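You operate a simulated robot arm through the tools that you are given. There is no shell and no other tool.

You are at the controls of a simulated robot arm. One attempt, no reset.

Task
Top up the soap tank to its line from the green bottle.
Fine: bottle back on the ledge, tank lid shut. Set down upright: soap bottle.
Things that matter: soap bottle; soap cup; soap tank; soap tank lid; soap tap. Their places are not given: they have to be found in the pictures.

Only the result counts: the job must be done as asked and must still hold three seconds after the hand-in. Knocking over, shifting, dropping, spilling or breaking anything else fails it. A push-on lid holds only when it is set on centred and level and pressed home; a screw cap is set on level and turned clockwise until tight.

Robot
A 6-joint arm with a two-finger gripper, fixed in place. Base frame: the origin is on the floor under the middle of its stand, x ahead of it, y to its left, z up; the work surface is at about z = 0.85. Units: m, degrees, N and s.
With the tool pointing down near the work surface it reaches from about 0.14 to 0.68 m from the base axis. Its first joint turns from -66.0 to 66.0 degrees. Payload 2.45 kg.
Tool frame: the origin (TCP) lies between the finger pads and is the grasp point; the fingertips stand 0.03 m ahead of it; z points along the fingers, y is the line along which they close. The gripper opens to 0.106 m; its body begins 0.079 m behind the TCP.
Orientation is that of the tool frame in the base frame, as a unit quaternion [w, x, y, z]. With the fingers straight down and closing along the base's y, the tool's x points along the base's -x, its y along +y and its z along -z.

Tools
- The arm moves only by the tool nudge_tool. Its argument "targets" is a list of rows, each a list of 7 numbers: the turn, a rotation vector about the tool's x, y, z in degrees, then the shift along the tool's x, y, z in m, then the gripper command, from -1 (shut) to 1 (fully open), values between in proportion. In form: [[ax, ay, az, x, y, z, hand], ...]. A call has 1 to 20 rows; each row shifts and turns the commanded pose from where the row before left it, along the tool's axes as they then stand. Rows are played at 5 a second. More than 0.05 m and 8.6 degrees between two rows, or a gripper value outside its range, and nothing of the call is played. Where a pose cannot be reached the arm comes as near as it can. A force on the tool above 40 N (or 10 N above the force at the start of the call, whichever is more), or a blocked arm, ends the call early, and 0.2 s more pass. The fingers move at their own pace (about 0.153 m/s each) and stop on an object; they squeeze with about 21 N. The grip force told is the motor's: it shows also when the fingers shut on nothing. Time passes only in rows, and 0.2 s behind the last, so rows that do not move let the fingers close. The reply holds the time, the measured pose of the TCP, the force on the tool along the base axes, the opening and the grip force, in the units named above and with some noise, with the torque about the TCP (base axes, N m) and any sound that the robot's microphone picked up.
- Cameras (640 x 400 px; columns grow to the right, rows downward): "scene" is fixed at [0.0634, 0.413, 1.4214]; the picture's right is [-0.73, -0.68, 0.00], its down [-0.29, 0.31, -0.91] and it looks along [0.62, -0.66, -0.42] (base axes); focal length 294 px, centre (320, 200). "wrist" rides on the gripper at [0.076, -0.002, -0.106] in the tool frame; the picture's right is [0.02, 1.00, 0.00], its down [-0.78, 0.02, -0.62] and it looks along [-0.62, 0.01, 0.78] (tool axes); focal length 247 px, centre (320, 200).
- grab_frame(camera): a new picture of that camera. The clock stands still meanwhile.
- pixel_to_xyz(camera, pixels): there is no depth. For up to 12 entries [column, row, z] of the newest picture of that camera ("zoom" is the newest enlarged one), the place [x, y] in the base frame at which the ray of that pixel passes the height z, good to about 0.003 m. The clock stands still meanwhile.
- inspect(camera, box): a new picture of the part [left, top, right, bottom] of that camera's present view, enlarged. The clock stands still meanwhile.
- sign_off(): hands the job in; it is judged then, once.

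Leave the gripper open and the arm clear of the work at the hand-in unless told otherwise.

The tools are called after ">>>" as a command line: name --pt "numbers of a row" for each row, then --argument value for the rest, lists and objects as JSON in quotes. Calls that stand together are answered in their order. nudge_tool: Moves the arm, as the interface text tells. Its arguments: {"type":"object","properties":{"targets":{"type":"array"}},"required":["targets"]} The other tools are called the same way: grab_frame (camera) takes a picture; pixel_to_xyz (camera, pixels) gives the place at which the rays of pixels pass given heights; inspect (camera, box) takes an enlarged picture of a part of a camera's view; sign_off () hands the job in.

At the start:

```text
clock: 0.0
position: [0.332, -0.0057, 1.3467]
tcp_rot: [0.0, 0.0, 1.0, 0.001]
wrist_force: [-0.1, -0.7, 0.0]
wrist_torque: [-0.01, -0.01, -0.03]
grip_width: 0.1062
gripper_force: 0.0
```

scene: 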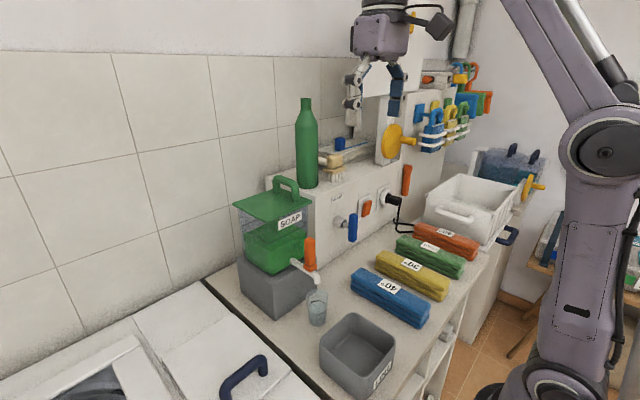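
wrist: 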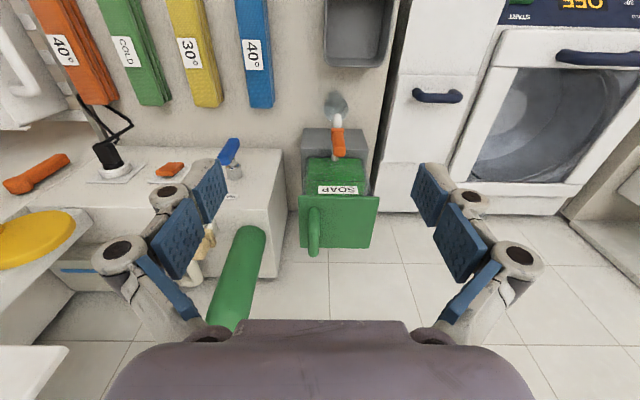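

The scene shows the green bottle on the ledge (about 307,145), the soap tank with green lid (about 275,225), an orange-handled tap with a cup beneath (317,305). I will look at these parts enlarged before moving.

>>> inspect --camera "scene" --box '[220, 80, 380, 180]'

>>> inspect --camera "scene" --box '[220, 170, 380, 340]'

>>> inspect --camera "wrist" --box '[200, 80, 400, 340]'

```text
4.00 times, centred on (300, 130) of scene
```

zoom: 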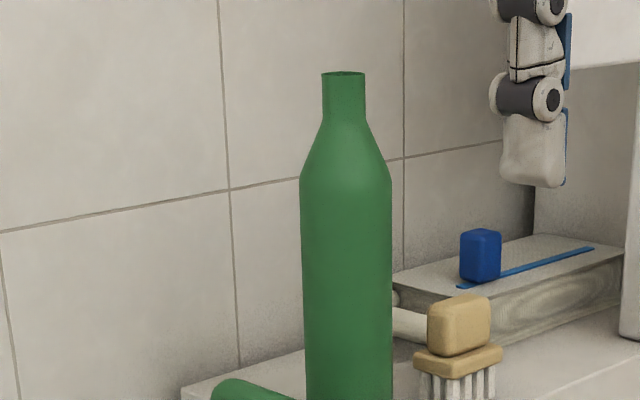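

```text
2.35 times, centred on (300, 255) of scene
```

zoom: 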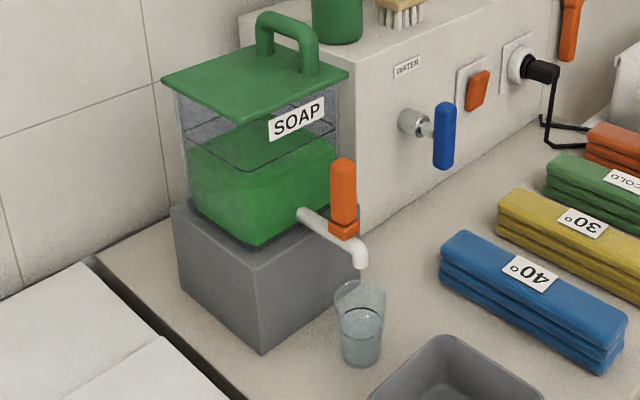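

```text
1.54 times, centred on (300, 210) of wrist
```

zoom: 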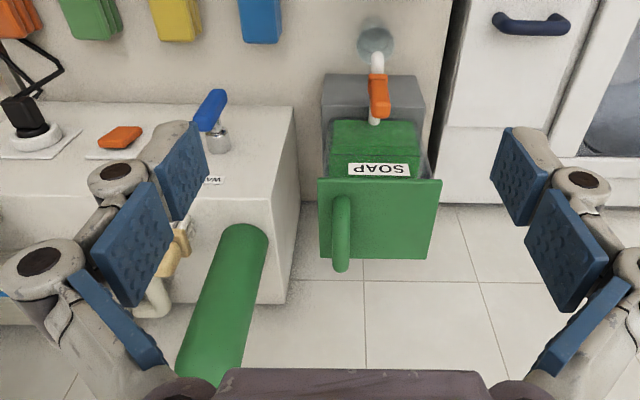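

The bottle looks uncapped; the tank shows a green liquid level and some dark lines on the clear wall. I look closer at both.

>>> inspect --camera "scene" --box '[290, 90, 330, 115]'

>>> inspect --camera "scene" --box '[230, 175, 320, 280]'

>>> inspect --camera "scene" --box '[285, 225, 345, 330]'

```text
16.00 times, centred on (310, 102) of scene
```

zoom: 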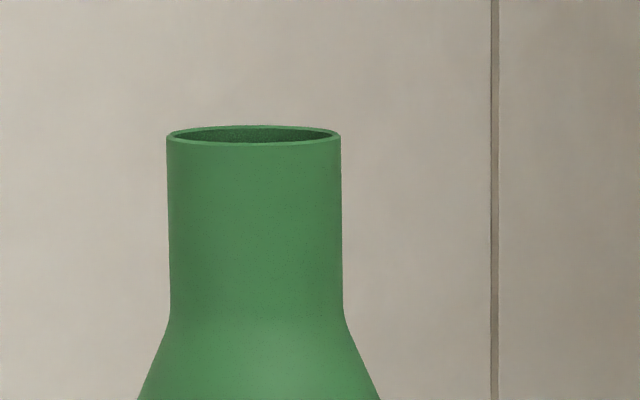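

```text
3.81 times, centred on (275, 228) of scene
```

zoom: 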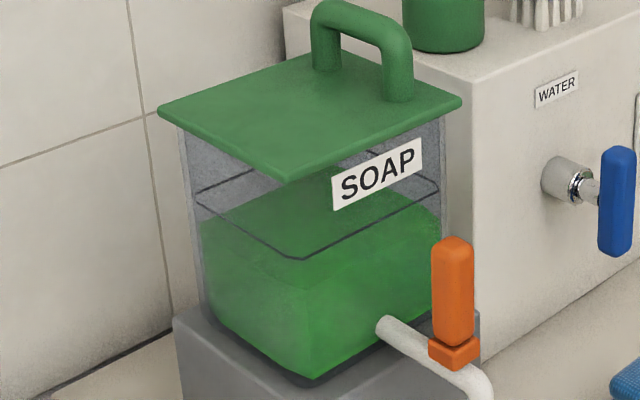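

```text
3.81 times, centred on (315, 278) of scene
```

zoom: 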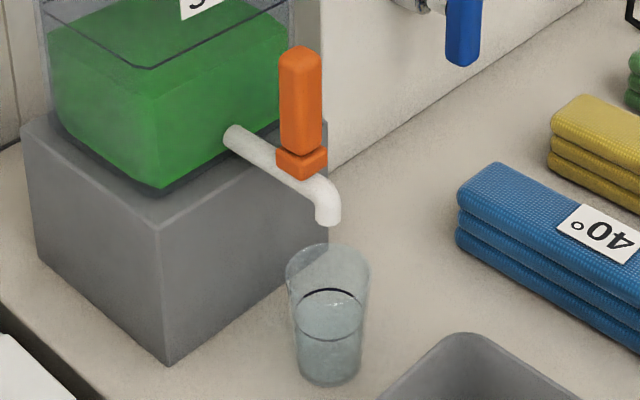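

I now triangulate the lid corners: in the scene (267,223) and (312,202), in the wrist picture (379,197) and (299,196), at several heights to find where both cameras agree.

>>> pixel_to_xyz --camera "scene" --pixels '[[267.1, 222.7, 1.0], [267.1, 222.7, 1.05], [267.1, 222.7, 1.1], [267.1, 222.7, 1.15], [312.3, 201.7, 1.0], [312.3, 201.7, 1.05], [312.3, 201.7, 1.1], [312.3, 201.7, 1.15], [232.5, 204.9, 1.05], [232.5, 204.9, 1.1], [305.9, 98.3, 1.4], [305.9, 98.3, 1.45]]'

>>> pixel_to_xyz --camera "wrist" --pixels '[[378.9, 196.9, 1.0], [378.9, 196.9, 1.05], [378.9, 196.9, 1.1], [378.9, 196.9, 1.15], [299, 195.6, 1.0], [299, 195.6, 1.05], [299, 195.6, 1.1], [299, 195.6, 1.15], [370.4, 248.2, 1.05], [370.4, 248.2, 1.1]]'

```text
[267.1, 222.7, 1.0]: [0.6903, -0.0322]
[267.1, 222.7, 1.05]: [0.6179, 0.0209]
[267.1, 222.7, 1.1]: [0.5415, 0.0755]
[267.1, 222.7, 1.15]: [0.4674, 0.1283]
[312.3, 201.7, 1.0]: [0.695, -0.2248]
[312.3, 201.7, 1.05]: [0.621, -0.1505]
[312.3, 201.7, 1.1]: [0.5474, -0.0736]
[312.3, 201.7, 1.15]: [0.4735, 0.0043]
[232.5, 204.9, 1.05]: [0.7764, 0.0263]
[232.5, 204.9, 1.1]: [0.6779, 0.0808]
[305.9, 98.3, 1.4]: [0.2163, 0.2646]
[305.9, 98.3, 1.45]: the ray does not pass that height
```

```text
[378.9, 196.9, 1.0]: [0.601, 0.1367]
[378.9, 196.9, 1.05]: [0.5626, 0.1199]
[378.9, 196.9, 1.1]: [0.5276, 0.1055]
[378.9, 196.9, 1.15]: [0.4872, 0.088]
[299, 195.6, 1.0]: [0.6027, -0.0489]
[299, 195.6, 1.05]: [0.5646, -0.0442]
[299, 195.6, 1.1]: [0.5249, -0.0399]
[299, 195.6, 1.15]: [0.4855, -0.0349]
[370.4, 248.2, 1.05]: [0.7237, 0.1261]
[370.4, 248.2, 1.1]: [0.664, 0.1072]
```

The lid's top lies at z ≈ 1.12, about x 0.51–0.64, y -0.04–0.10. Next the ledge corner, the handle posts, the spout, and the cup.

>>> pixel_to_xyz --camera "scene" --pixels '[[315.1, 197.8, 1.0], [315.1, 197.8, 1.05], [315.1, 197.8, 1.1], [295.5, 201.2, 1.12], [276.3, 193.3, 1.12], [307, 187, 1.0], [307, 187, 1.05], [307, 187, 1.1], [317, 325, 0.85], [317, 294, 0.94]]'

>>> pixel_to_xyz --camera "wrist" --pixels '[[283, 149.5, 1.0], [283, 149.5, 1.05], [283, 149.5, 1.1], [252, 228, 1.0], [252, 228, 1.05], [252, 228, 1.1], [313, 205, 1.15], [313, 250, 1.15], [336, 105, 0.92], [336, 125, 1.0], [330, 105, 0.94]]'

>>> inspect --camera "wrist" --box '[280, 80, 400, 155]'

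>>> inspect --camera "wrist" --box '[190, 180, 400, 311]'

```text
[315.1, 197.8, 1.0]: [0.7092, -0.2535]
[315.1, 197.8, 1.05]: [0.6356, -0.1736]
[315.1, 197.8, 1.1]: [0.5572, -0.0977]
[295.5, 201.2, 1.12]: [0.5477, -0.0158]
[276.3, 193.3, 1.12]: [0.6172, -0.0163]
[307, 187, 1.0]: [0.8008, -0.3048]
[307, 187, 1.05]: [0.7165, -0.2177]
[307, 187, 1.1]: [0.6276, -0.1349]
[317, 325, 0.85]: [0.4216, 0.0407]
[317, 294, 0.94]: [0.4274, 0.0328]
```

```text
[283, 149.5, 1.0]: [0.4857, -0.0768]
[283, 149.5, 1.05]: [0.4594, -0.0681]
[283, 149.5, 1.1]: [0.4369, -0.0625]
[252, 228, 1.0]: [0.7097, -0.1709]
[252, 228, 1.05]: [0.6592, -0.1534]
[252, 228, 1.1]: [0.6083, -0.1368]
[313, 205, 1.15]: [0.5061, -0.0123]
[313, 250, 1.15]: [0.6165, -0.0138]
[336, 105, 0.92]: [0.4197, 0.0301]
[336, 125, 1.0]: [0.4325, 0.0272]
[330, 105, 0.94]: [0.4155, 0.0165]
```

```text
5.33 times, centred on (340, 118) of wrist
```

zoom: 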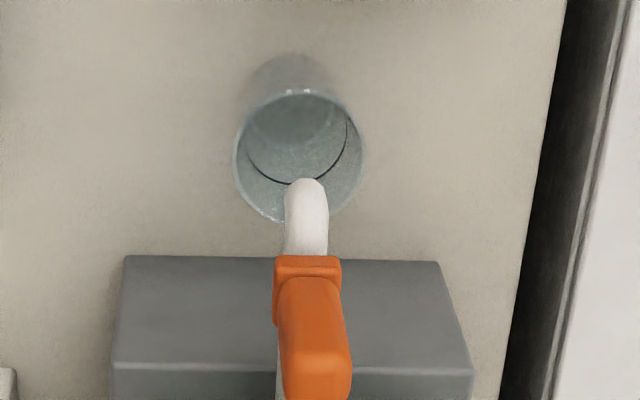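

```text
3.05 times, centred on (295, 246) of wrist
```

zoom: 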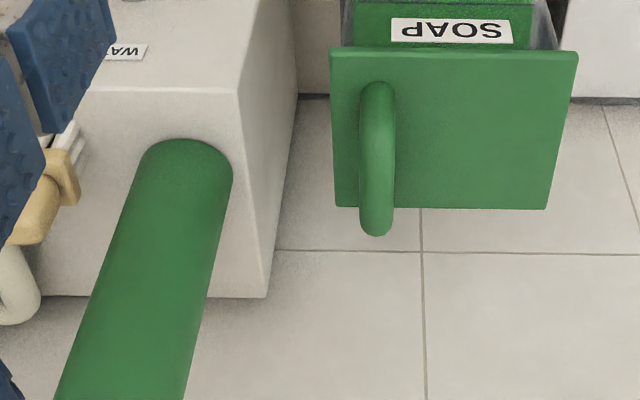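

The true top corner of the ledge in the wrist picture is at about (268,210). I compare it with the scene's (315,198).

>>> pixel_to_xyz --camera "wrist" --pixels '[[267.7, 210.2, 1.0], [267.7, 210.2, 1.05], [267.7, 210.2, 1.1], [251, 227, 1.05], [236, 235, 1.05], [266, 238, 1.05], [321, 94.5, 0.93], [347, 94.5, 0.93], [334, 87, 0.93], [334, 121, 0.93]]'

>>> pixel_to_xyz --camera "scene" --pixels '[[297, 182, 1.05], [318, 182, 1.05], [307, 188.5, 1.05], [315.1, 197.8, 1.05], [315.1, 197.8, 1.06], [315.1, 197.8, 1.04]]'

>>> inspect --camera "scene" --box '[280, 160, 360, 210]'

```text
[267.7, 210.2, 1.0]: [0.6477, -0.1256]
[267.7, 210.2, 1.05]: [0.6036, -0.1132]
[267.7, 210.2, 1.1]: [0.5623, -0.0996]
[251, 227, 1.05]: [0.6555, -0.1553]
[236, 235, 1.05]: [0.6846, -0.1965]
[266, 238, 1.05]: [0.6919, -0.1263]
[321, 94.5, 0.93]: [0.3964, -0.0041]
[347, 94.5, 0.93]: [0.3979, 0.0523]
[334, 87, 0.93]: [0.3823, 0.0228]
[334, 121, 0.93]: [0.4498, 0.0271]
```

```text
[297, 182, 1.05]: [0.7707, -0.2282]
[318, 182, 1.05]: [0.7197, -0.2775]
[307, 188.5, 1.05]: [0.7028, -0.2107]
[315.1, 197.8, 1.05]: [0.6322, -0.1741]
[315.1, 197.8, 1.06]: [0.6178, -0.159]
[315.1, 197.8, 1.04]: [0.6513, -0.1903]
```

```text
8.00 times, centred on (320, 185) of scene
```

zoom: 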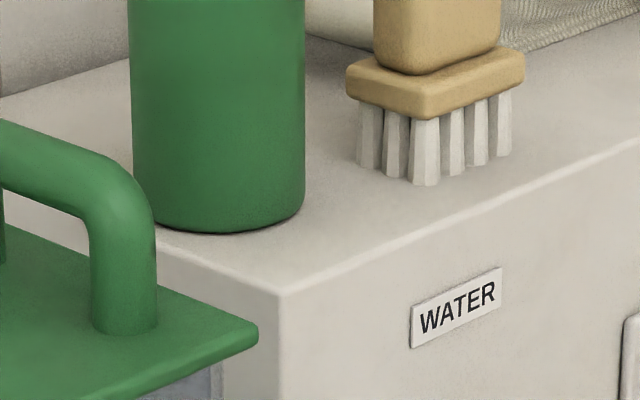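

The corner agrees at z ≈ 1.10, so the ledge top is at 1.10 with the bottle's axis near (0.638, -0.149), rim near 1.34. I zoom further on the tank's level and line and on the lid's edges to look for a hinge.

>>> inspect --camera "scene" --box '[230, 200, 310, 250]'

>>> inspect --camera "scene" --box '[228, 170, 320, 228]'

>>> inspect --camera "scene" --box '[288, 230, 336, 270]'

```text
8.00 times, centred on (270, 225) of scene
```

zoom: 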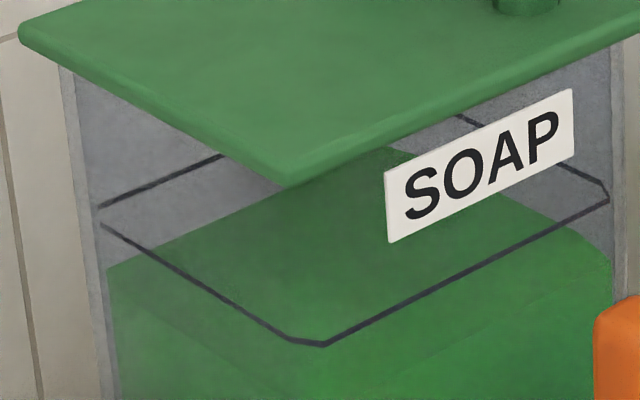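

```text
6.90 times, centred on (274, 199) of scene
```

zoom: 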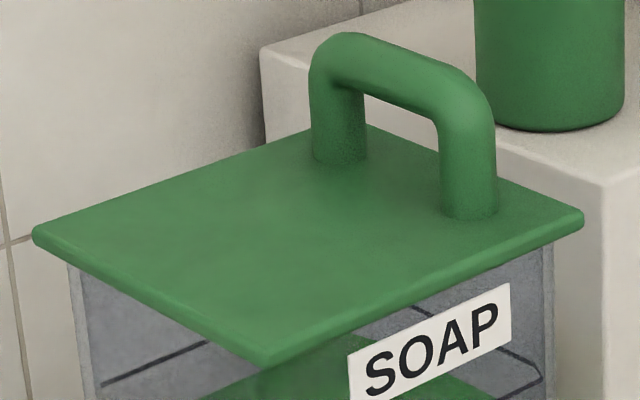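

```text
10.00 times, centred on (312, 250) of scene
```

zoom: 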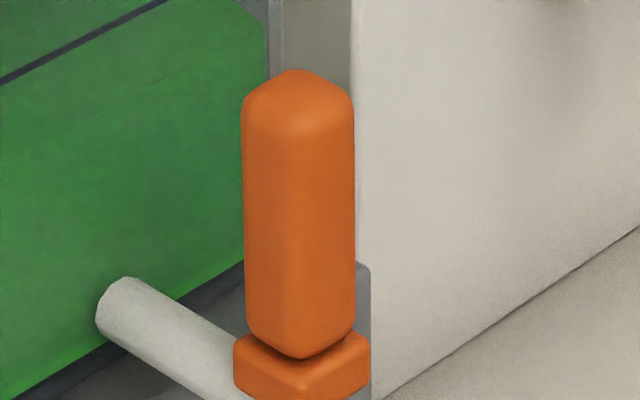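

The lid carries a handle bar along x, standing near the lid's -y edge (bar near x 0.582, y -0.016, top about z 1.168); no hinge is visible on the near sides. The soap sits roughly 2 cm below the dark line. I move above the handle with the gripper partly closed, staying clear of the bottle at y ≈ -0.15.

>>> nudge_tool --pt "0 0 0 -0.03 -0.001 0.0 0.2" --pt "0 0 0 -0.03 -0.001 0.0 0.2" --pt "0 0 0 -0.03 -0.001 0.01 0.2" --pt "0 0 0 -0.03 -0.001 0.01 0.2" --pt "0 0 0 -0.03 -0.001 0.01 0.2" --pt "0 0 0 -0.03 -0.001 0.01 0.2" --pt "0 0 0 -0.03 -0.001 0.01 0.2" --pt "0 0 0 -0.02 -0.001 0.01 0.2" --pt "0 0 0 -0.01 0 0.01 0.2" --pt "0 0 0 0 0 0.0 0.2"

```text
clock: 2.2
position: [0.5146, -0.0104, 1.2443]
tcp_rot: [0.0, 0.0, 1.0, 0.0]
wrist_force: [0.1, -1.1, 0.1]
wrist_torque: [0.0, -0.01, -0.01]
grip_width: 0.0639
gripper_force: 0.0
out of reach, approached as far as the arm can: row 2, 3, 4, 5, 6, 7
```

The arm stopped at its reach limit (x 0.515, z 1.244) with the tool straight down, so I will need to pitch the tool forward for the handle. First I check the pictures, also the cup and tap after two seconds.

>>> grab_frame --camera "wrist"

>>> inspect --camera "scene" --box '[285, 225, 345, 330]'

>>> grab_frame --camera "scene"

```text
taken
```

wrist: 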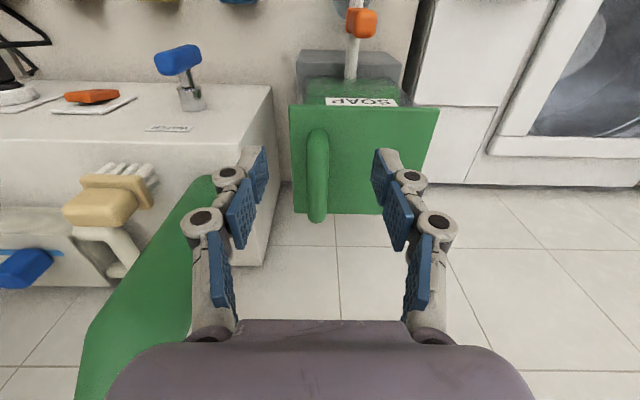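

```text
3.81 times, centred on (315, 278) of scene
```

zoom: 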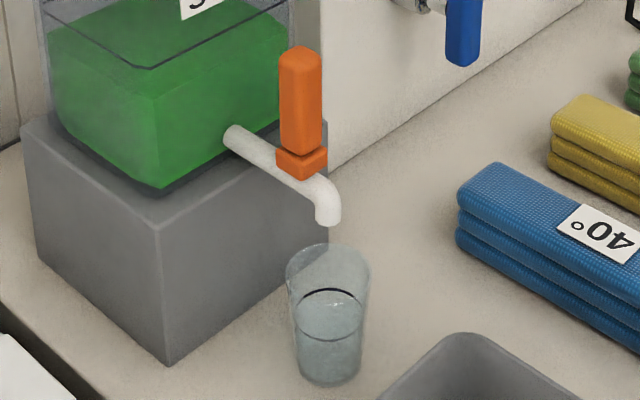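

```text
taken
```

scene: 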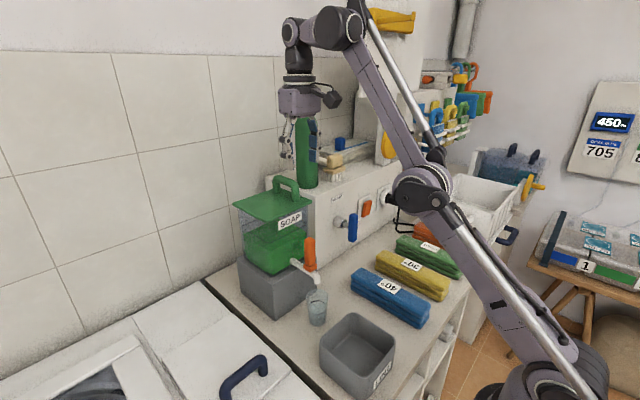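

No flow from the tap; the cup stays empty. The handle bar runs from about (318,132) to (318,220) in the wrist picture. I locate it at its top height and also re-locate the lid corners.

>>> pixel_to_xyz --camera "wrist" --pixels '[[318, 132, 1.16], [318, 218, 1.16], [306, 180, 1.16], [329, 180, 1.16], [290, 104, 1.12], [439, 109, 1.12], [294, 213, 1.12], [417, 216, 1.12], [272, 85, 1.1], [118, 205, 1.1], [150, 190, 1.1]]'

>>> inspect --camera "wrist" --box '[270, 80, 450, 240]'

>>> inspect --camera "wrist" --box '[0, 120, 280, 295]'

```text
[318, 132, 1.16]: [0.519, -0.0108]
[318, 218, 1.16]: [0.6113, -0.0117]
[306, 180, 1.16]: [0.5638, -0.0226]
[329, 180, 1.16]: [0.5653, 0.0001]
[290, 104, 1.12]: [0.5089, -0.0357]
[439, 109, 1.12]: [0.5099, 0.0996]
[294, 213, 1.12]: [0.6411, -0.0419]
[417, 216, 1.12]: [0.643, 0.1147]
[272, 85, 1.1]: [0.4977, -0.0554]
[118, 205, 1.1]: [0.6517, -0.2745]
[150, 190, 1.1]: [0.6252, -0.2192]
```

```text
2.50 times, centred on (360, 160) of wrist
```

zoom: 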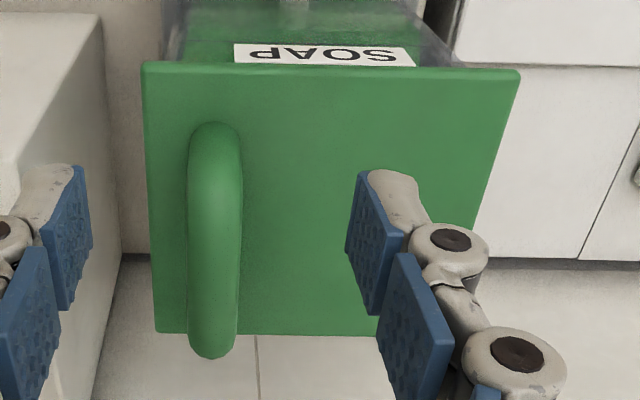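

```text
2.29 times, centred on (140, 208) of wrist
```

zoom: 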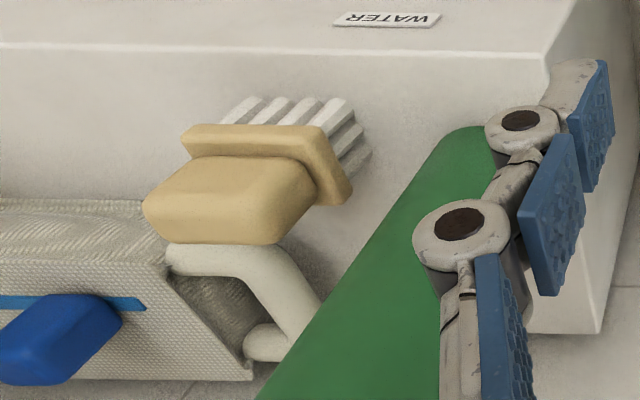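

The bar centre is at y ≈ -0.012, about 2 cm thick. The brush stands close to the bottle on its far side, so I measure its distance, and the tank's line corners.

>>> pixel_to_xyz --camera "scene" --pixels '[[325, 180.6, 1.1], [333.1, 183.1, 1.1], [344, 178, 1.1], [324, 169, 1.13], [306, 225, 1.08], [269.4, 243, 1.08], [242.5, 226.9, 1.08], [306, 225, 1.06], [269.4, 243, 1.06], [242.5, 226.9, 1.06]]'

>>> inspect --camera "scene" --box '[290, 140, 370, 190]'

```text
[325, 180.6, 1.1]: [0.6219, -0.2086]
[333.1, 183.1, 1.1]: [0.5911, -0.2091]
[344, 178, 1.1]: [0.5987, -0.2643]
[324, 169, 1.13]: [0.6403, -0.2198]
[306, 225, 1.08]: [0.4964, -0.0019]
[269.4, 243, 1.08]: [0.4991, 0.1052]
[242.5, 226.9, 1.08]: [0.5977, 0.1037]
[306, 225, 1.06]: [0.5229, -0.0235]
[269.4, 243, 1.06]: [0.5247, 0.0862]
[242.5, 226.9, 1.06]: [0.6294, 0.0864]
```

```text
8.00 times, centred on (330, 165) of scene
```

zoom: 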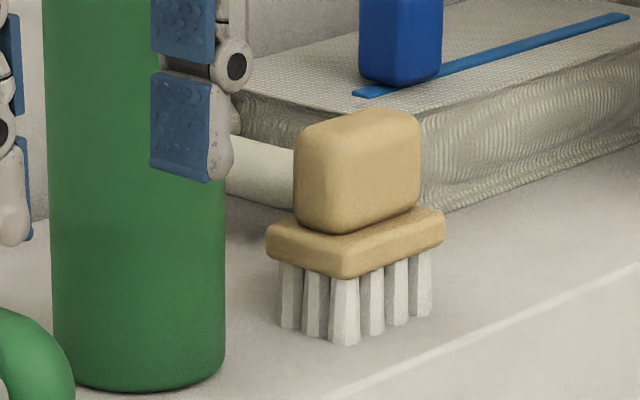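

The brush top is near z 1.18 and only about 2 cm from the bottle, so the bottle must be gripped above that (z ≈ 1.225). For the lid I now pitch the tool 45° forward in place.

>>> nudge_tool --pt "0 -7.5 0 0 0 0 0.1" --pt "0 -7.5 0 0 0 0 0.1" --pt "0 -7.5 0 0 0 0 0.1" --pt "0 -7.5 0 0 0 0 0.1" --pt "0 -7.5 0 0 0 0 0.1" --pt "0 -7.5 0 0 0 0 0.1" --pt "0 0 0 0 0 0 0.1"

>>> grab_frame --camera "wrist"

>>> grab_frame --camera "scene"

```text
clock: 3.8
position: [0.6298, -0.0152, 1.3398]
tcp_rot: [0.383, 0.0, 0.924, 0.001]
wrist_force: [-0.1, -0.4, -0.6]
wrist_torque: [0.02, 0.03, 0.0]
grip_width: 0.0582
gripper_force: 0.1
out of reach, approached as far as the arm can: row 1, 2, 3, 4, 5, 6
```

```text
taken
```

wrist: 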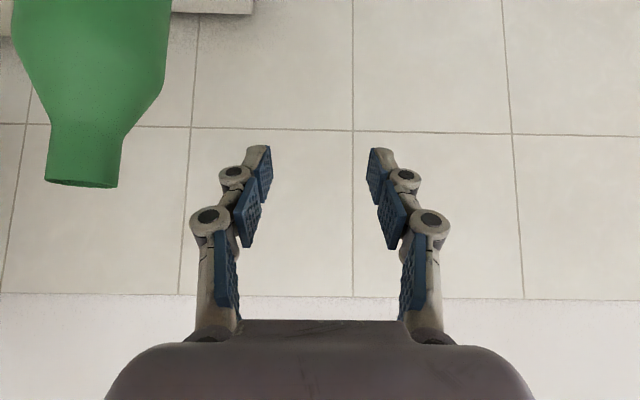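

```text
taken
```

scene: 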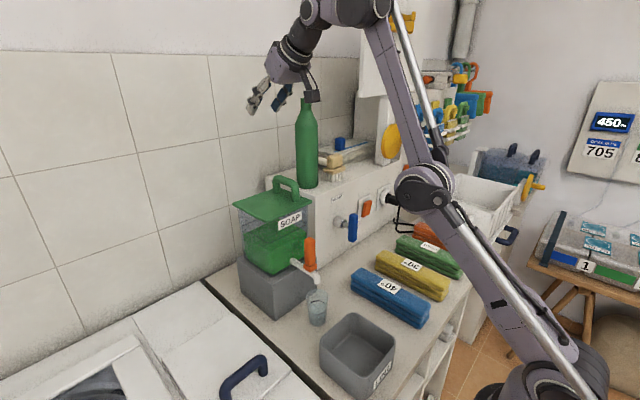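

The arm slid along its reach limit while turning, to (0.63, -0.015, 1.34). I make one small test move back (2 cm along tool -z) to see how the commanded pose responds.

>>> nudge_tool --pt "0 0 0 0.01 0 -0.02 0.1" --pt "0 0 0 0 0 0 0.1"

```text
clock: 4.4
position: [0.6164, -0.0156, 1.354]
tcp_rot: [0.382, 0.0, 0.924, 0.0]
wrist_force: [-0.1, 0.0, -0.4]
wrist_torque: [0.0, 0.02, 0.02]
grip_width: 0.0583
gripper_force: 0.0
out of reach, approached as far as the arm can: row 1
```

Still at the limit; I move toward the base and down (tool +x, i.e. base -x and -z).

>>> nudge_tool --pt "0 0 0 0.03 0 0 0.1" --pt "0 0 0 0.03 0 0 0.1" --pt "0 0 0 0 0 0 0.1"

```text
clock: 5.2
position: [0.6163, -0.0171, 1.353]
tcp_rot: [0.381, 0.0, 0.924, 0.0]
wrist_force: [0.1, -0.5, -0.3]
wrist_torque: [0.01, 0.0, -0.02]
grip_width: 0.0583
gripper_force: 0.1
out of reach, approached as far as the arm can: row 1, 2
```

Motion along tool +x (radially inward) is stuck while tool -z worked: the arm seems stretched straight at a singular pose. I try moving downward (tool +z with tool +x), which should bend the elbow the right way; the hand is well above the lid here.

>>> nudge_tool --pt "0 0 0 0.01 0 0.03 0.1" --pt "0 0 0 0.02 0 0.03 0.1" --pt "0 0 0 0 0 0 0.1"

>>> grab_frame --camera "scene"

```text
clock: 6.0
position: [0.6575, -0.0199, 1.3029]
tcp_rot: [0.381, 0.001, 0.924, -0.001]
wrist_force: [0.3, 0.3, -0.1]
wrist_torque: [-0.02, 0.03, 0.0]
grip_width: 0.0584
gripper_force: 0.1
out of reach, approached as far as the arm can: row 1, 2
```

```text
taken
```

scene: 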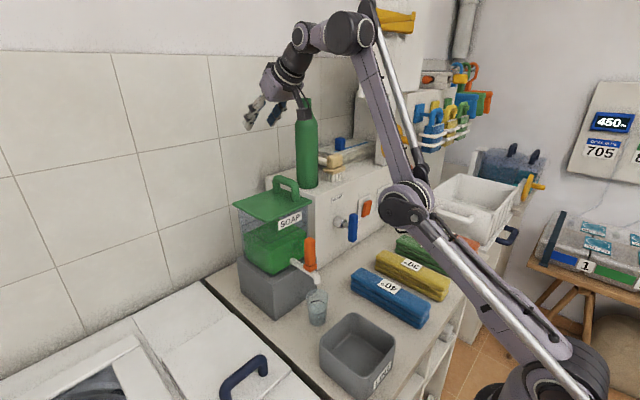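

The arm is still stretched out. I try larger retreating steps (base -x, about 4.5 cm each) to force the elbow to bend; that space is free.

>>> nudge_tool --pt "0 0 0 0.032 0 -0.032 0.1" --pt "0 0 0 0.032 0 -0.032 0.1" --pt "0 0 0 0.032 0 -0.032 0.1" --pt "0 0 0 0 0 0 0.1"

```text
clock: 7.0
position: [0.5909, -0.0233, 1.3767]
tcp_rot: [0.381, 0.0, 0.925, 0.0]
wrist_force: [-0.5, 0.0, 0.7]
wrist_torque: [-0.02, 0.02, -0.01]
grip_width: 0.0584
gripper_force: 0.1
out of reach, approached as far as the arm can: row 1, 2, 3
```

Only the tangential part is followed again. I look at the arm's shape now.

>>> grab_frame --camera "scene"

```text
taken
```

scene: 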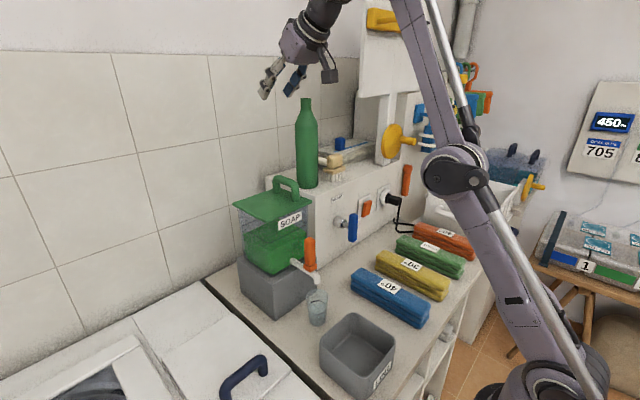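

The forearm stays at about 65° while only the upper arm swings, so the wrist pitch joint may be at a stop. I test by turning the tool back 16° toward vertical with no shift.

>>> nudge_tool --pt "0 8 0 0 0 0 0.1" --pt "0 8 0 0 0 0 0.1" --pt "0 0 0 0 0 0 0.1"

```text
clock: 7.8
position: [0.5588, -0.0202, 1.3235]
tcp_rot: [0.249, 0.001, 0.969, -0.001]
wrist_force: [-0.4, 0.8, 0.3]
wrist_torque: [-0.01, 0.0, 0.01]
grip_width: 0.0582
gripper_force: 0.0
out of reach, approached as far as the arm can: row 1, 2
```

I go on testing: rotate the rest of the way back to tool-down in small rows and see where the TCP ends.

>>> nudge_tool --pt "0 7.2 0 0 0 0 0.1" --pt "0 7.2 0 0 0 0 0.1" --pt "0 7.2 0 0 0 0 0.1" --pt "0 7.2 0 0 0 0 0.1" --pt "0 0 0 0 0 0 0.1"

```text
clock: 9.0
position: [0.4938, -0.0161, 1.2663]
tcp_rot: [0.0, 0.001, 1.0, -0.001]
wrist_force: [-0.6, 0.5, -0.2]
wrist_torque: [0.02, -0.02, -0.01]
grip_width: 0.0582
gripper_force: 0.0
out of reach, approached as far as the arm can: row 1, 2, 3, 4
```

Tool is vertical again at (0.494, -0.016, 1.266). I now go back toward the start pose (up and back) to bring the elbow into a proper bend.

>>> nudge_tool --pt "0 0 0 0.03 0 -0.03 0.1" --pt "0 0 0 0.03 0 -0.02 0.1" --pt "0 0 0 0.03 0 -0.01 0.1" --pt "0 0 0 0.03 0 0 0.1" --pt "0 0 0 0 0 0 0.1"

```text
clock: 10.2
position: [0.3716, -0.014, 1.3266]
tcp_rot: [0.001, -0.001, 1.0, 0.0]
wrist_force: [-0.3, -0.7, 0.2]
wrist_torque: [-0.02, -0.01, 0.04]
grip_width: 0.0582
gripper_force: 0.1
```

Free again: all rows were followed. Here, well inside the reach, I pitch the tool 45° forward.

>>> nudge_tool --pt "0 -7.5 0 0 0 0 0.1" --pt "0 -7.5 0 0 0 0 0.1" --pt "0 -7.5 0 0 0 0 0.1" --pt "0 -7.5 0 0 0 0 0.1" --pt "0 -7.5 0 0 0 0 0.1" --pt "0 -7.5 0 0 0 0 0.1" --pt "0 0 0 0 0 0 0.1"

```text
clock: 11.8
position: [0.3743, -0.0168, 1.326]
tcp_rot: [0.385, 0.0, 0.923, 0.0]
wrist_force: [0.1, 0.2, -0.8]
wrist_torque: [-0.01, -0.02, 0.04]
grip_width: 0.0583
gripper_force: 0.0
```

The tool is pitched and holding position. Now I move forward and down to a spot just above the handle, about (0.56, -0.012, 1.215).

>>> nudge_tool --pt "0 0 0 -0.0076 0.0007 0.03 0.1" --pt "0 0 0 -0.0076 0.0007 0.03 0.1" --pt "0 0 0 -0.0076 0.0007 0.03 0.1" --pt "0 0 0 -0.0076 0.0007 0.03 0.1" --pt "0 0 0 -0.0076 0.0007 0.03 0.1" --pt "0 0 0 -0.0076 0.0007 0.03 0.1" --pt "0 0 0 -0.0076 0.0007 0.03 0.1" --pt "0 0 0 0 0 0 0.1"

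>>> grab_frame --camera "wrist"

>>> grab_frame --camera "scene"

```text
clock: 13.6
position: [0.5602, -0.0128, 1.2135]
tcp_rot: [0.384, 0.0, 0.923, 0.0]
wrist_force: [0.7, 0.5, -0.1]
wrist_torque: [0.01, 0.03, 0.0]
grip_width: 0.0585
gripper_force: 0.1
```

```text
taken
```

wrist: 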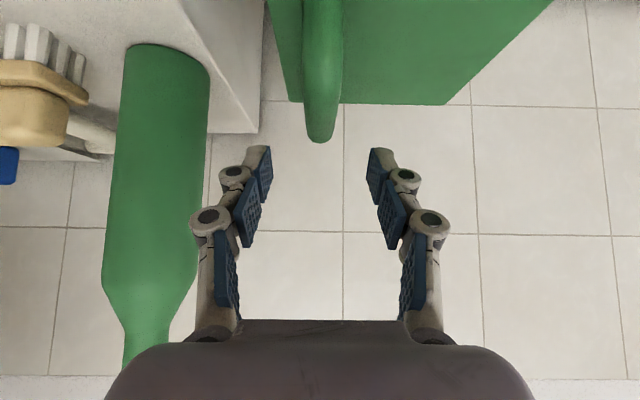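

```text
taken
```

scene: 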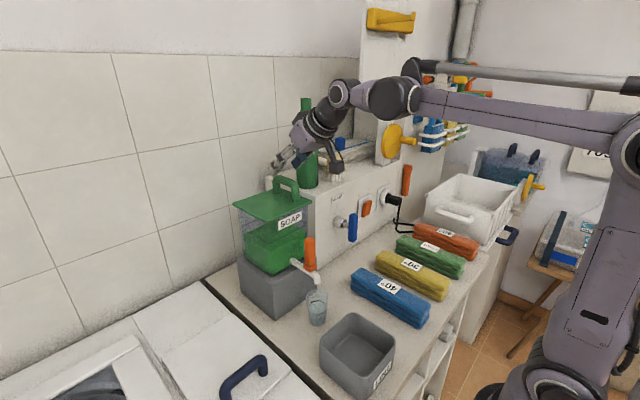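

The bar lines up between the fingers (column ≈ 320). I descend onto it: TCP to about (0.578, -0.012, 1.161).

>>> nudge_tool --pt "0 0 0 0.0125 0 0.018 0.1" --pt "0 0 0 0.0125 0 0.018 0.1" --pt "0 0 0 0.0 0 0.0135 0.1" --pt "0 0 0 0 0 0 0.1"

>>> inspect --camera "scene" --box '[230, 140, 350, 220]'

>>> grab_frame --camera "wrist"

```text
clock: 14.6
position: [0.5774, -0.0115, 1.1631]
tcp_rot: [0.384, 0.0, 0.923, 0.0]
wrist_force: [-0.1, -0.3, 0.2]
wrist_torque: [-0.02, -0.01, -0.04]
grip_width: 0.0583
gripper_force: 0.1
```

```text
5.00 times, centred on (290, 180) of scene
```

zoom: 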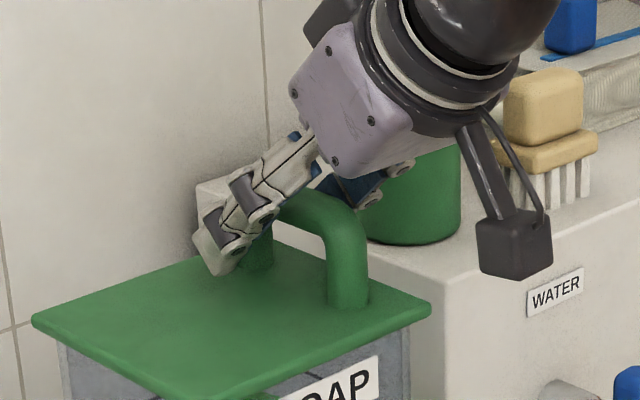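

```text
taken
```

wrist: 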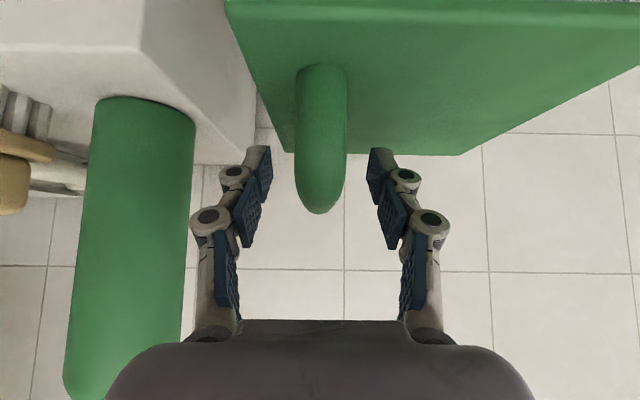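

The fingers straddle the bar with clearance from lid and bottle. I close the gripper.

>>> nudge_tool --pt "0 0 0 0 0 0 -0.4" --pt "0 0 0 0 0 0 -1" --pt "0 0 0 0 0 0 -1" --pt "0 0 0 0 0 0 -1"

```text
clock: 15.6
position: [0.5776, -0.0127, 1.162]
tcp_rot: [0.383, 0.001, 0.924, -0.001]
wrist_force: [-0.8, -4.4, 0.2]
wrist_torque: [-0.01, 0.12, -0.03]
grip_width: 0.0181
gripper_force: 42.9
```

The bar is held (18 mm). I lift 1 cm straight up to learn whether the lid lifts off or is hinged.

>>> nudge_tool --pt "0 0 0 -0.0035 0 -0.0035 -1" --pt "0 0 0 -0.0035 0 -0.0035 -1" --pt "0 0 0 0 0 0 -1"

>>> inspect --camera "scene" --box '[220, 160, 330, 250]'

>>> grab_frame --camera "wrist"

```text
clock: 16.4
position: [0.5772, -0.0081, 1.1708]
tcp_rot: [0.382, -0.001, 0.924, 0.001]
wrist_force: [-5.7, 16.0, -15.3]
wrist_torque: [-0.85, 0.36, -0.8]
grip_width: 0.0184
gripper_force: 43.4
```

```text
4.44 times, centred on (275, 205) of scene
```

zoom: 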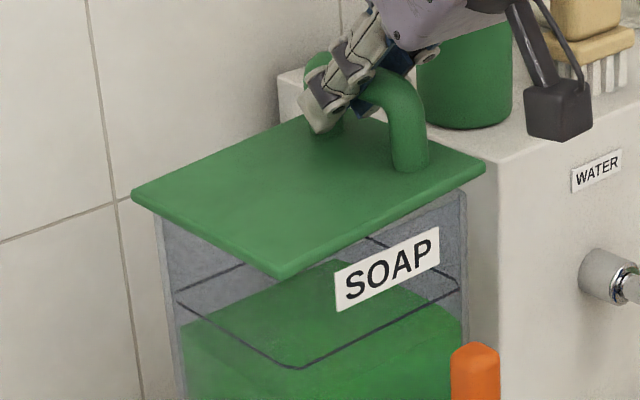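

```text
taken
```

wrist: 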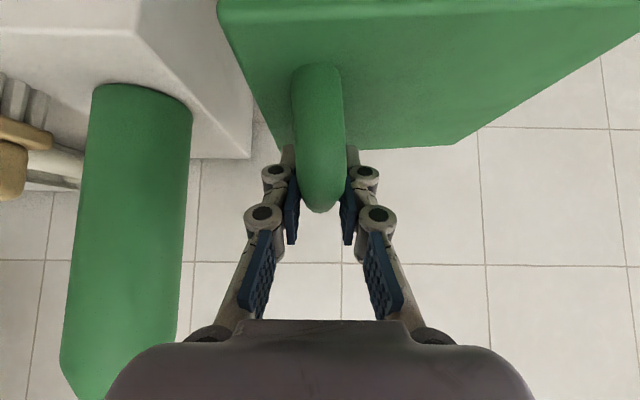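

The lid tilts up on the handle side with the hand pushed toward +y: it is hinged along its +y edge. I relieve the force by turning the hand 5° with the lid (about base -x) and shifting 4 mm toward +y.

>>> nudge_tool --pt "3.5 0 -3.5 0 0.004 0 -1" --pt "0 0 0 0 0 0 -1"

```text
clock: 17.0
position: [0.5783, -0.0061, 1.1736]
tcp_rot: [0.384, -0.016, 0.922, -0.04]
wrist_force: [-8.8, 2.2, 0.5]
wrist_torque: [0.24, -0.17, 0.14]
grip_width: 0.018
gripper_force: 42.7
```

Forces relaxed. Fitting the arc gives a hinge near y 0.089, z 1.112 and radius 0.113 m. I follow the arc for 12°, turning the hand with the lid, and easing 2 mm toward -x.

>>> nudge_tool --pt "4.243 0 -4.243 -0.0065 0.0061 -0.0079 -1" --pt "4.243 0 -4.243 -0.0065 0.0061 -0.0079 -1" --pt "0 0 0 0 0 0 -1"

```text
clock: 17.8
position: [0.5781, 0.0037, 1.1935]
tcp_rot: [0.382, -0.056, 0.912, -0.14]
wrist_force: [11.8, -26.7, 21.7]
wrist_torque: [0.14, 0.1, 0.25]
grip_width: 0.018
gripper_force: 43.8
```

The hand is being pushed outward (−y, +z, 34 N), so the hinge lies further out; refit: hinge ≈ (y 0.097, z 1.121), radius 0.117. I correct with one 6° row mostly along the lid's normal.

>>> nudge_tool --pt "4.243 0 -4.243 -0.0083 0.0007 -0.0069 -1" --pt "0 0 0 0 0 0 -1"

```text
clock: 18.4
position: [0.5778, 0.0126, 1.2027]
tcp_rot: [0.378, -0.076, 0.904, -0.185]
wrist_force: [21.1, -15.5, 14.1]
wrist_torque: [0.03, 0.14, -0.07]
grip_width: 0.0184
gripper_force: 43.3
```

Position now matches the refined arc; some outward and +x push remains (about 21 N each). I continue 6° with a bit more outward and 3 mm +x.

>>> nudge_tool --pt "4.243 0 -4.243 -0.0111 0.0019 -0.0069 -1" --pt "0 0 0 0 0 0 -1"

>>> grab_frame --camera "scene"

>>> grab_frame --camera "wrist"

```text
clock: 19.0
position: [0.5772, 0.021, 1.2107]
tcp_rot: [0.371, -0.095, 0.895, -0.229]
wrist_force: [-10.4, 4.1, -6.3]
wrist_torque: [-0.16, -0.46, 0.25]
grip_width: 0.0182
gripper_force: 43.1
```

```text
taken
```

scene: 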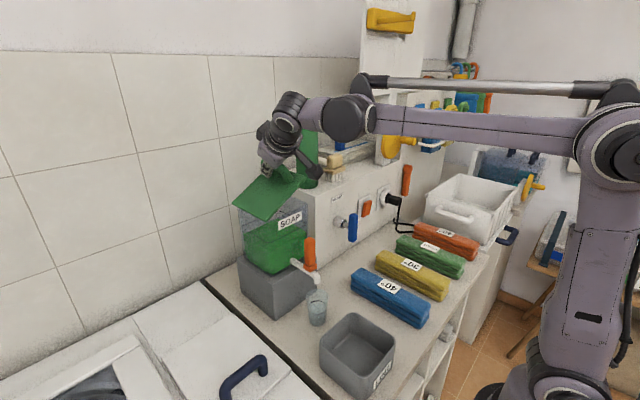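

```text
taken
```

wrist: 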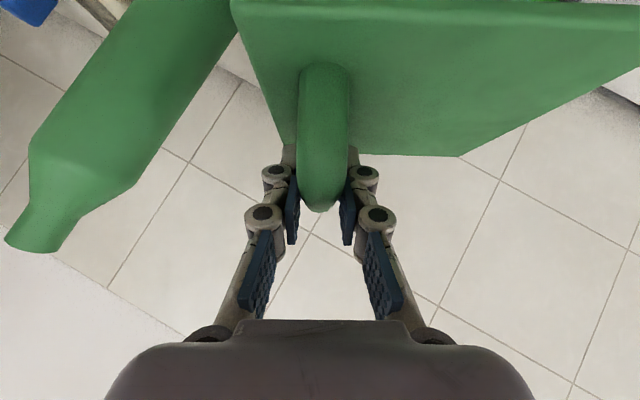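

The lid is now about 29° open and the forces are small. I continue along the arc, two rows of 6°, then read forces.

>>> nudge_tool --pt "4.243 0 -4.243 -0.0066 0.007 -0.0081 -1" --pt "4.243 0 -4.243 -0.008 0.0049 -0.008 -1" --pt "0 0 0 0 0 0 -1"

```text
clock: 19.8
position: [0.5776, 0.0403, 1.2251]
tcp_rot: [0.359, -0.133, 0.865, -0.324]
wrist_force: [-23.0, 2.5, 3.1]
wrist_torque: [0.44, 0.13, 0.43]
grip_width: 0.0182
gripper_force: 44.5
```

Radial force is near zero; there is a -23 N push along x, so I ease 2 mm toward -x while continuing two more rows.

>>> nudge_tool --pt "4.243 0 -4.243 -0.0066 0.0049 -0.0094 -1" --pt "4.243 0 -4.243 -0.008 0.0049 -0.008 -1" --pt "0 0 0 0 0 0 -1"

```text
clock: 20.6
position: [0.5771, 0.0626, 1.2348]
tcp_rot: [0.345, -0.17, 0.825, -0.414]
wrist_force: [7.3, -2.9, 8.4]
wrist_torque: [0.02, 0.72, -0.16]
grip_width: 0.0182
gripper_force: 44.0
```

Good, forces are small; lid about 53° open. Three more rows of 6°.

>>> nudge_tool --pt "4.243 0 -4.243 -0.0081 0.0048 -0.0081 -1" --pt "4.243 0 -4.243 -0.0081 0.0048 -0.0081 -1" --pt "4.243 0 -4.243 -0.0081 0.0048 -0.0081 -1" --pt "0 0 0 0 0 0 -1"

```text
clock: 21.6
position: [0.5771, 0.0985, 1.2425]
tcp_rot: [0.315, -0.222, 0.748, -0.54]
wrist_force: [12.6, 2.7, 33.9]
wrist_torque: [0.35, 0.43, 0.57]
grip_width: 0.0185
gripper_force: 43.9
```

Refit with all points: hinge ≈ (0.104, 1.118), radius 0.125; lid about 67° open, with an outward push of 34 N. I correct outward and continue.

>>> nudge_tool --pt "2.12 0 -2.12 -0.0093 0.0015 -0.0079 -1" --pt "2.12 0 -2.12 -0.0087 0.001 -0.0087 -1" --pt "0 0 0 0 0 0 -1"

>>> grab_frame --camera "scene"

>>> grab_frame --camera "wrist"

```text
clock: 22.4
position: [0.5778, 0.1214, 1.2415]
tcp_rot: [0.298, -0.236, 0.728, -0.571]
wrist_force: [-5.9, -9.4, -39.6]
wrist_torque: [-0.42, -0.2, 0.26]
grip_width: 0.0181
gripper_force: 42.9
```

```text
taken
```

scene: 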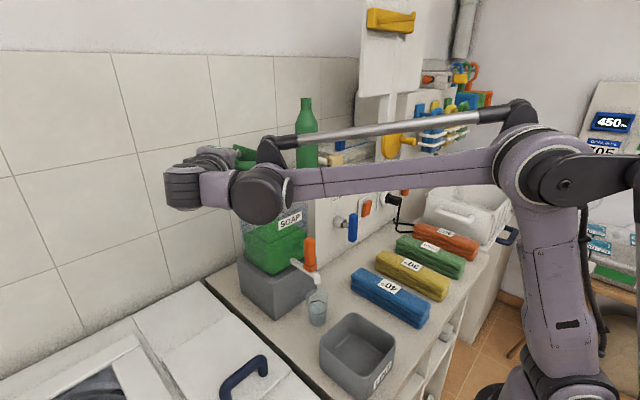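

```text
taken
```

wrist: 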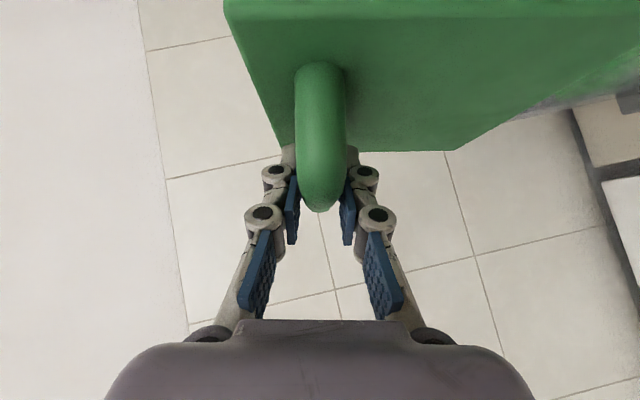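

The correction overshot (now -40 N along z, a few mm too far out), but the arc fit is right. I step back inward slightly and continue two rows.

>>> nudge_tool --pt "4.243 0 -4.243 -0.0077 0.0076 -0.0077 -1" --pt "4.243 0 -4.243 -0.0085 0.0052 -0.0085 -1" --pt "0 0 0 0 0 0 -1"

```text
clock: 23.2
position: [0.577, 0.1485, 1.2341]
tcp_rot: [0.272, -0.265, 0.663, -0.645]
wrist_force: [-13.8, -14.0, -26.4]
wrist_torque: [-0.43, -0.02, 0.07]
grip_width: 0.0182
gripper_force: 43.7
```

Lid about 90° open. Two more rows to go past vertical, with a small inward and -x correction.

>>> nudge_tool --pt "4.243 0 -4.243 -0.0071 0.0078 -0.0085 -1" --pt "4.243 0 -4.243 -0.0083 0.0058 -0.0083 -1" --pt "0 0 0 0 0 0 -1"

>>> grab_frame --camera "wrist"

>>> grab_frame --camera "scene"

```text
clock: 24.0
position: [0.5776, 0.1696, 1.2209]
tcp_rot: [-0.245, 0.294, -0.589, 0.712]
wrist_force: [-3.5, -12.8, -16.8]
wrist_torque: [-0.12, 0.01, 0.02]
grip_width: 0.0179
gripper_force: 43.2
```

```text
taken
```

wrist: 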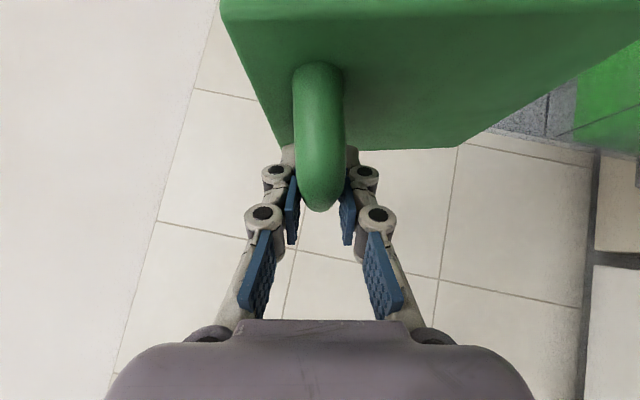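

```text
taken
```

scene: 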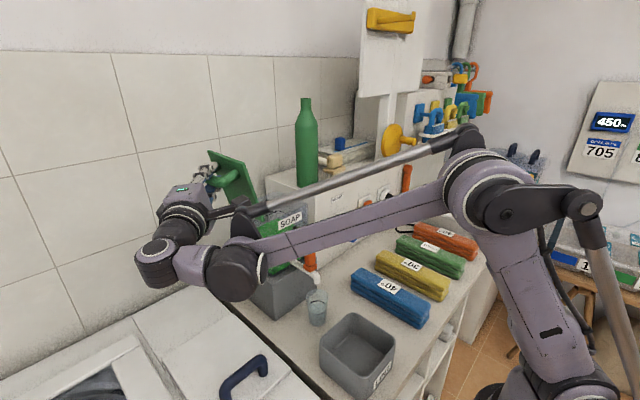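

Lid about 101° open with no stop yet. I continue two rows to look for the hinge's stop.

>>> nudge_tool --pt "4.243 0 -4.243 -0.0083 0.0056 -0.0083 -1" --pt "4.243 0 -4.243 -0.0083 0.0054 -0.0083 -1" --pt "0 0 0 0 0 0 -1"

```text
clock: 24.6
position: [0.5764, 0.1829, 1.2154]
tcp_rot: [-0.214, 0.307, -0.52, 0.768]
wrist_force: [-2.3, -2.8, 4.4]
wrist_torque: [-0.05, -0.07, -0.92]
grip_width: 0.019
gripper_force: 43.9
stopped in row 2: the force on the tool passed its limit at 65 N (the readings are from after the stop); the commanded pose is now the measured one
```

The lid reached its stop at about 105–108°, past vertical; forces are low now. I open the gripper to release the bar and check that the lid stays.

>>> nudge_tool --pt "0 0 0 0 0 0 -0.4" --pt "0 0 0 0 0 0 0.0" --pt "0 0 0 0 0 0 0.1" --pt "0 0 0 0 0 0 0.1"

>>> grab_frame --camera "wrist"

>>> grab_frame --camera "scene"

```text
clock: 25.6
position: [0.5776, 0.1843, 1.216]
tcp_rot: [-0.215, 0.307, -0.519, 0.768]
wrist_force: [-0.5, -0.1, 0.5]
wrist_torque: [-0.01, 0.0, 0.0]
grip_width: 0.0582
gripper_force: 0.0
```

```text
taken
```

wrist: 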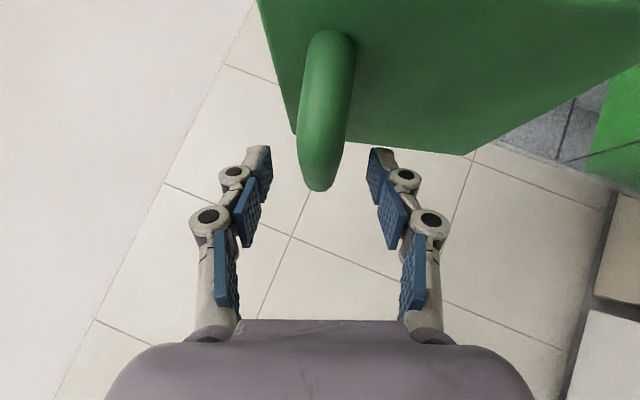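

```text
taken
```

scene: 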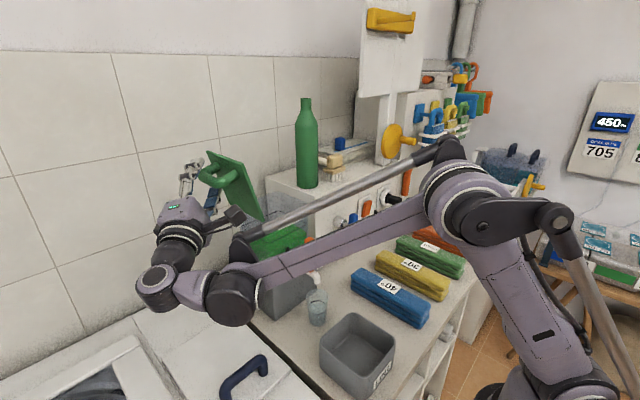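

The lid stays open against its stop. I back the hand out along the tool axis (10 cm).

>>> nudge_tool --pt "0 0 0 0 0 -0.02 0.1" --pt "0 0 0 0 0 -0.025 0.1" --pt "0 0 0 0 0 -0.03 0.1" --pt "0 0 0 0 0 -0.03 0.1" --pt "0 0 0 0 0 0 0.1"

>>> grab_frame --camera "wrist"

>>> grab_frame --camera "scene"

```text
clock: 26.8
position: [0.5032, 0.2523, 1.1853]
tcp_rot: [-0.216, 0.308, -0.518, 0.768]
wrist_force: [-1.1, -0.4, 0.2]
wrist_torque: [0.0, 0.02, -0.01]
grip_width: 0.0585
gripper_force: 0.1
```

```text
taken
```

wrist: 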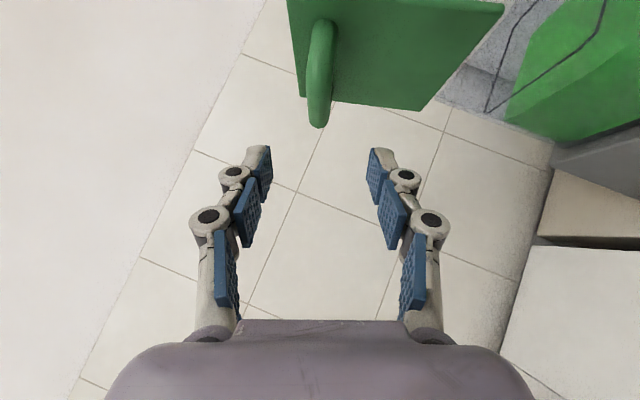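

```text
taken
```

scene: 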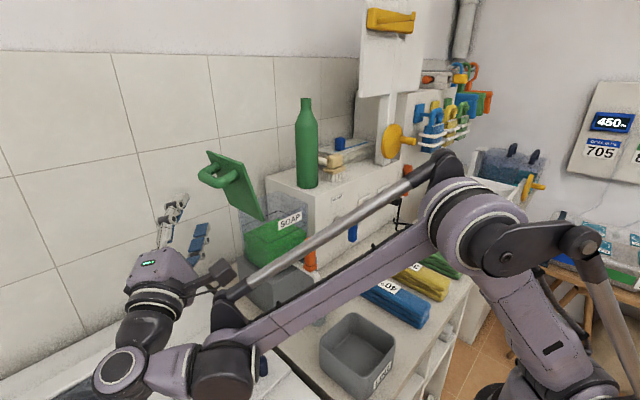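

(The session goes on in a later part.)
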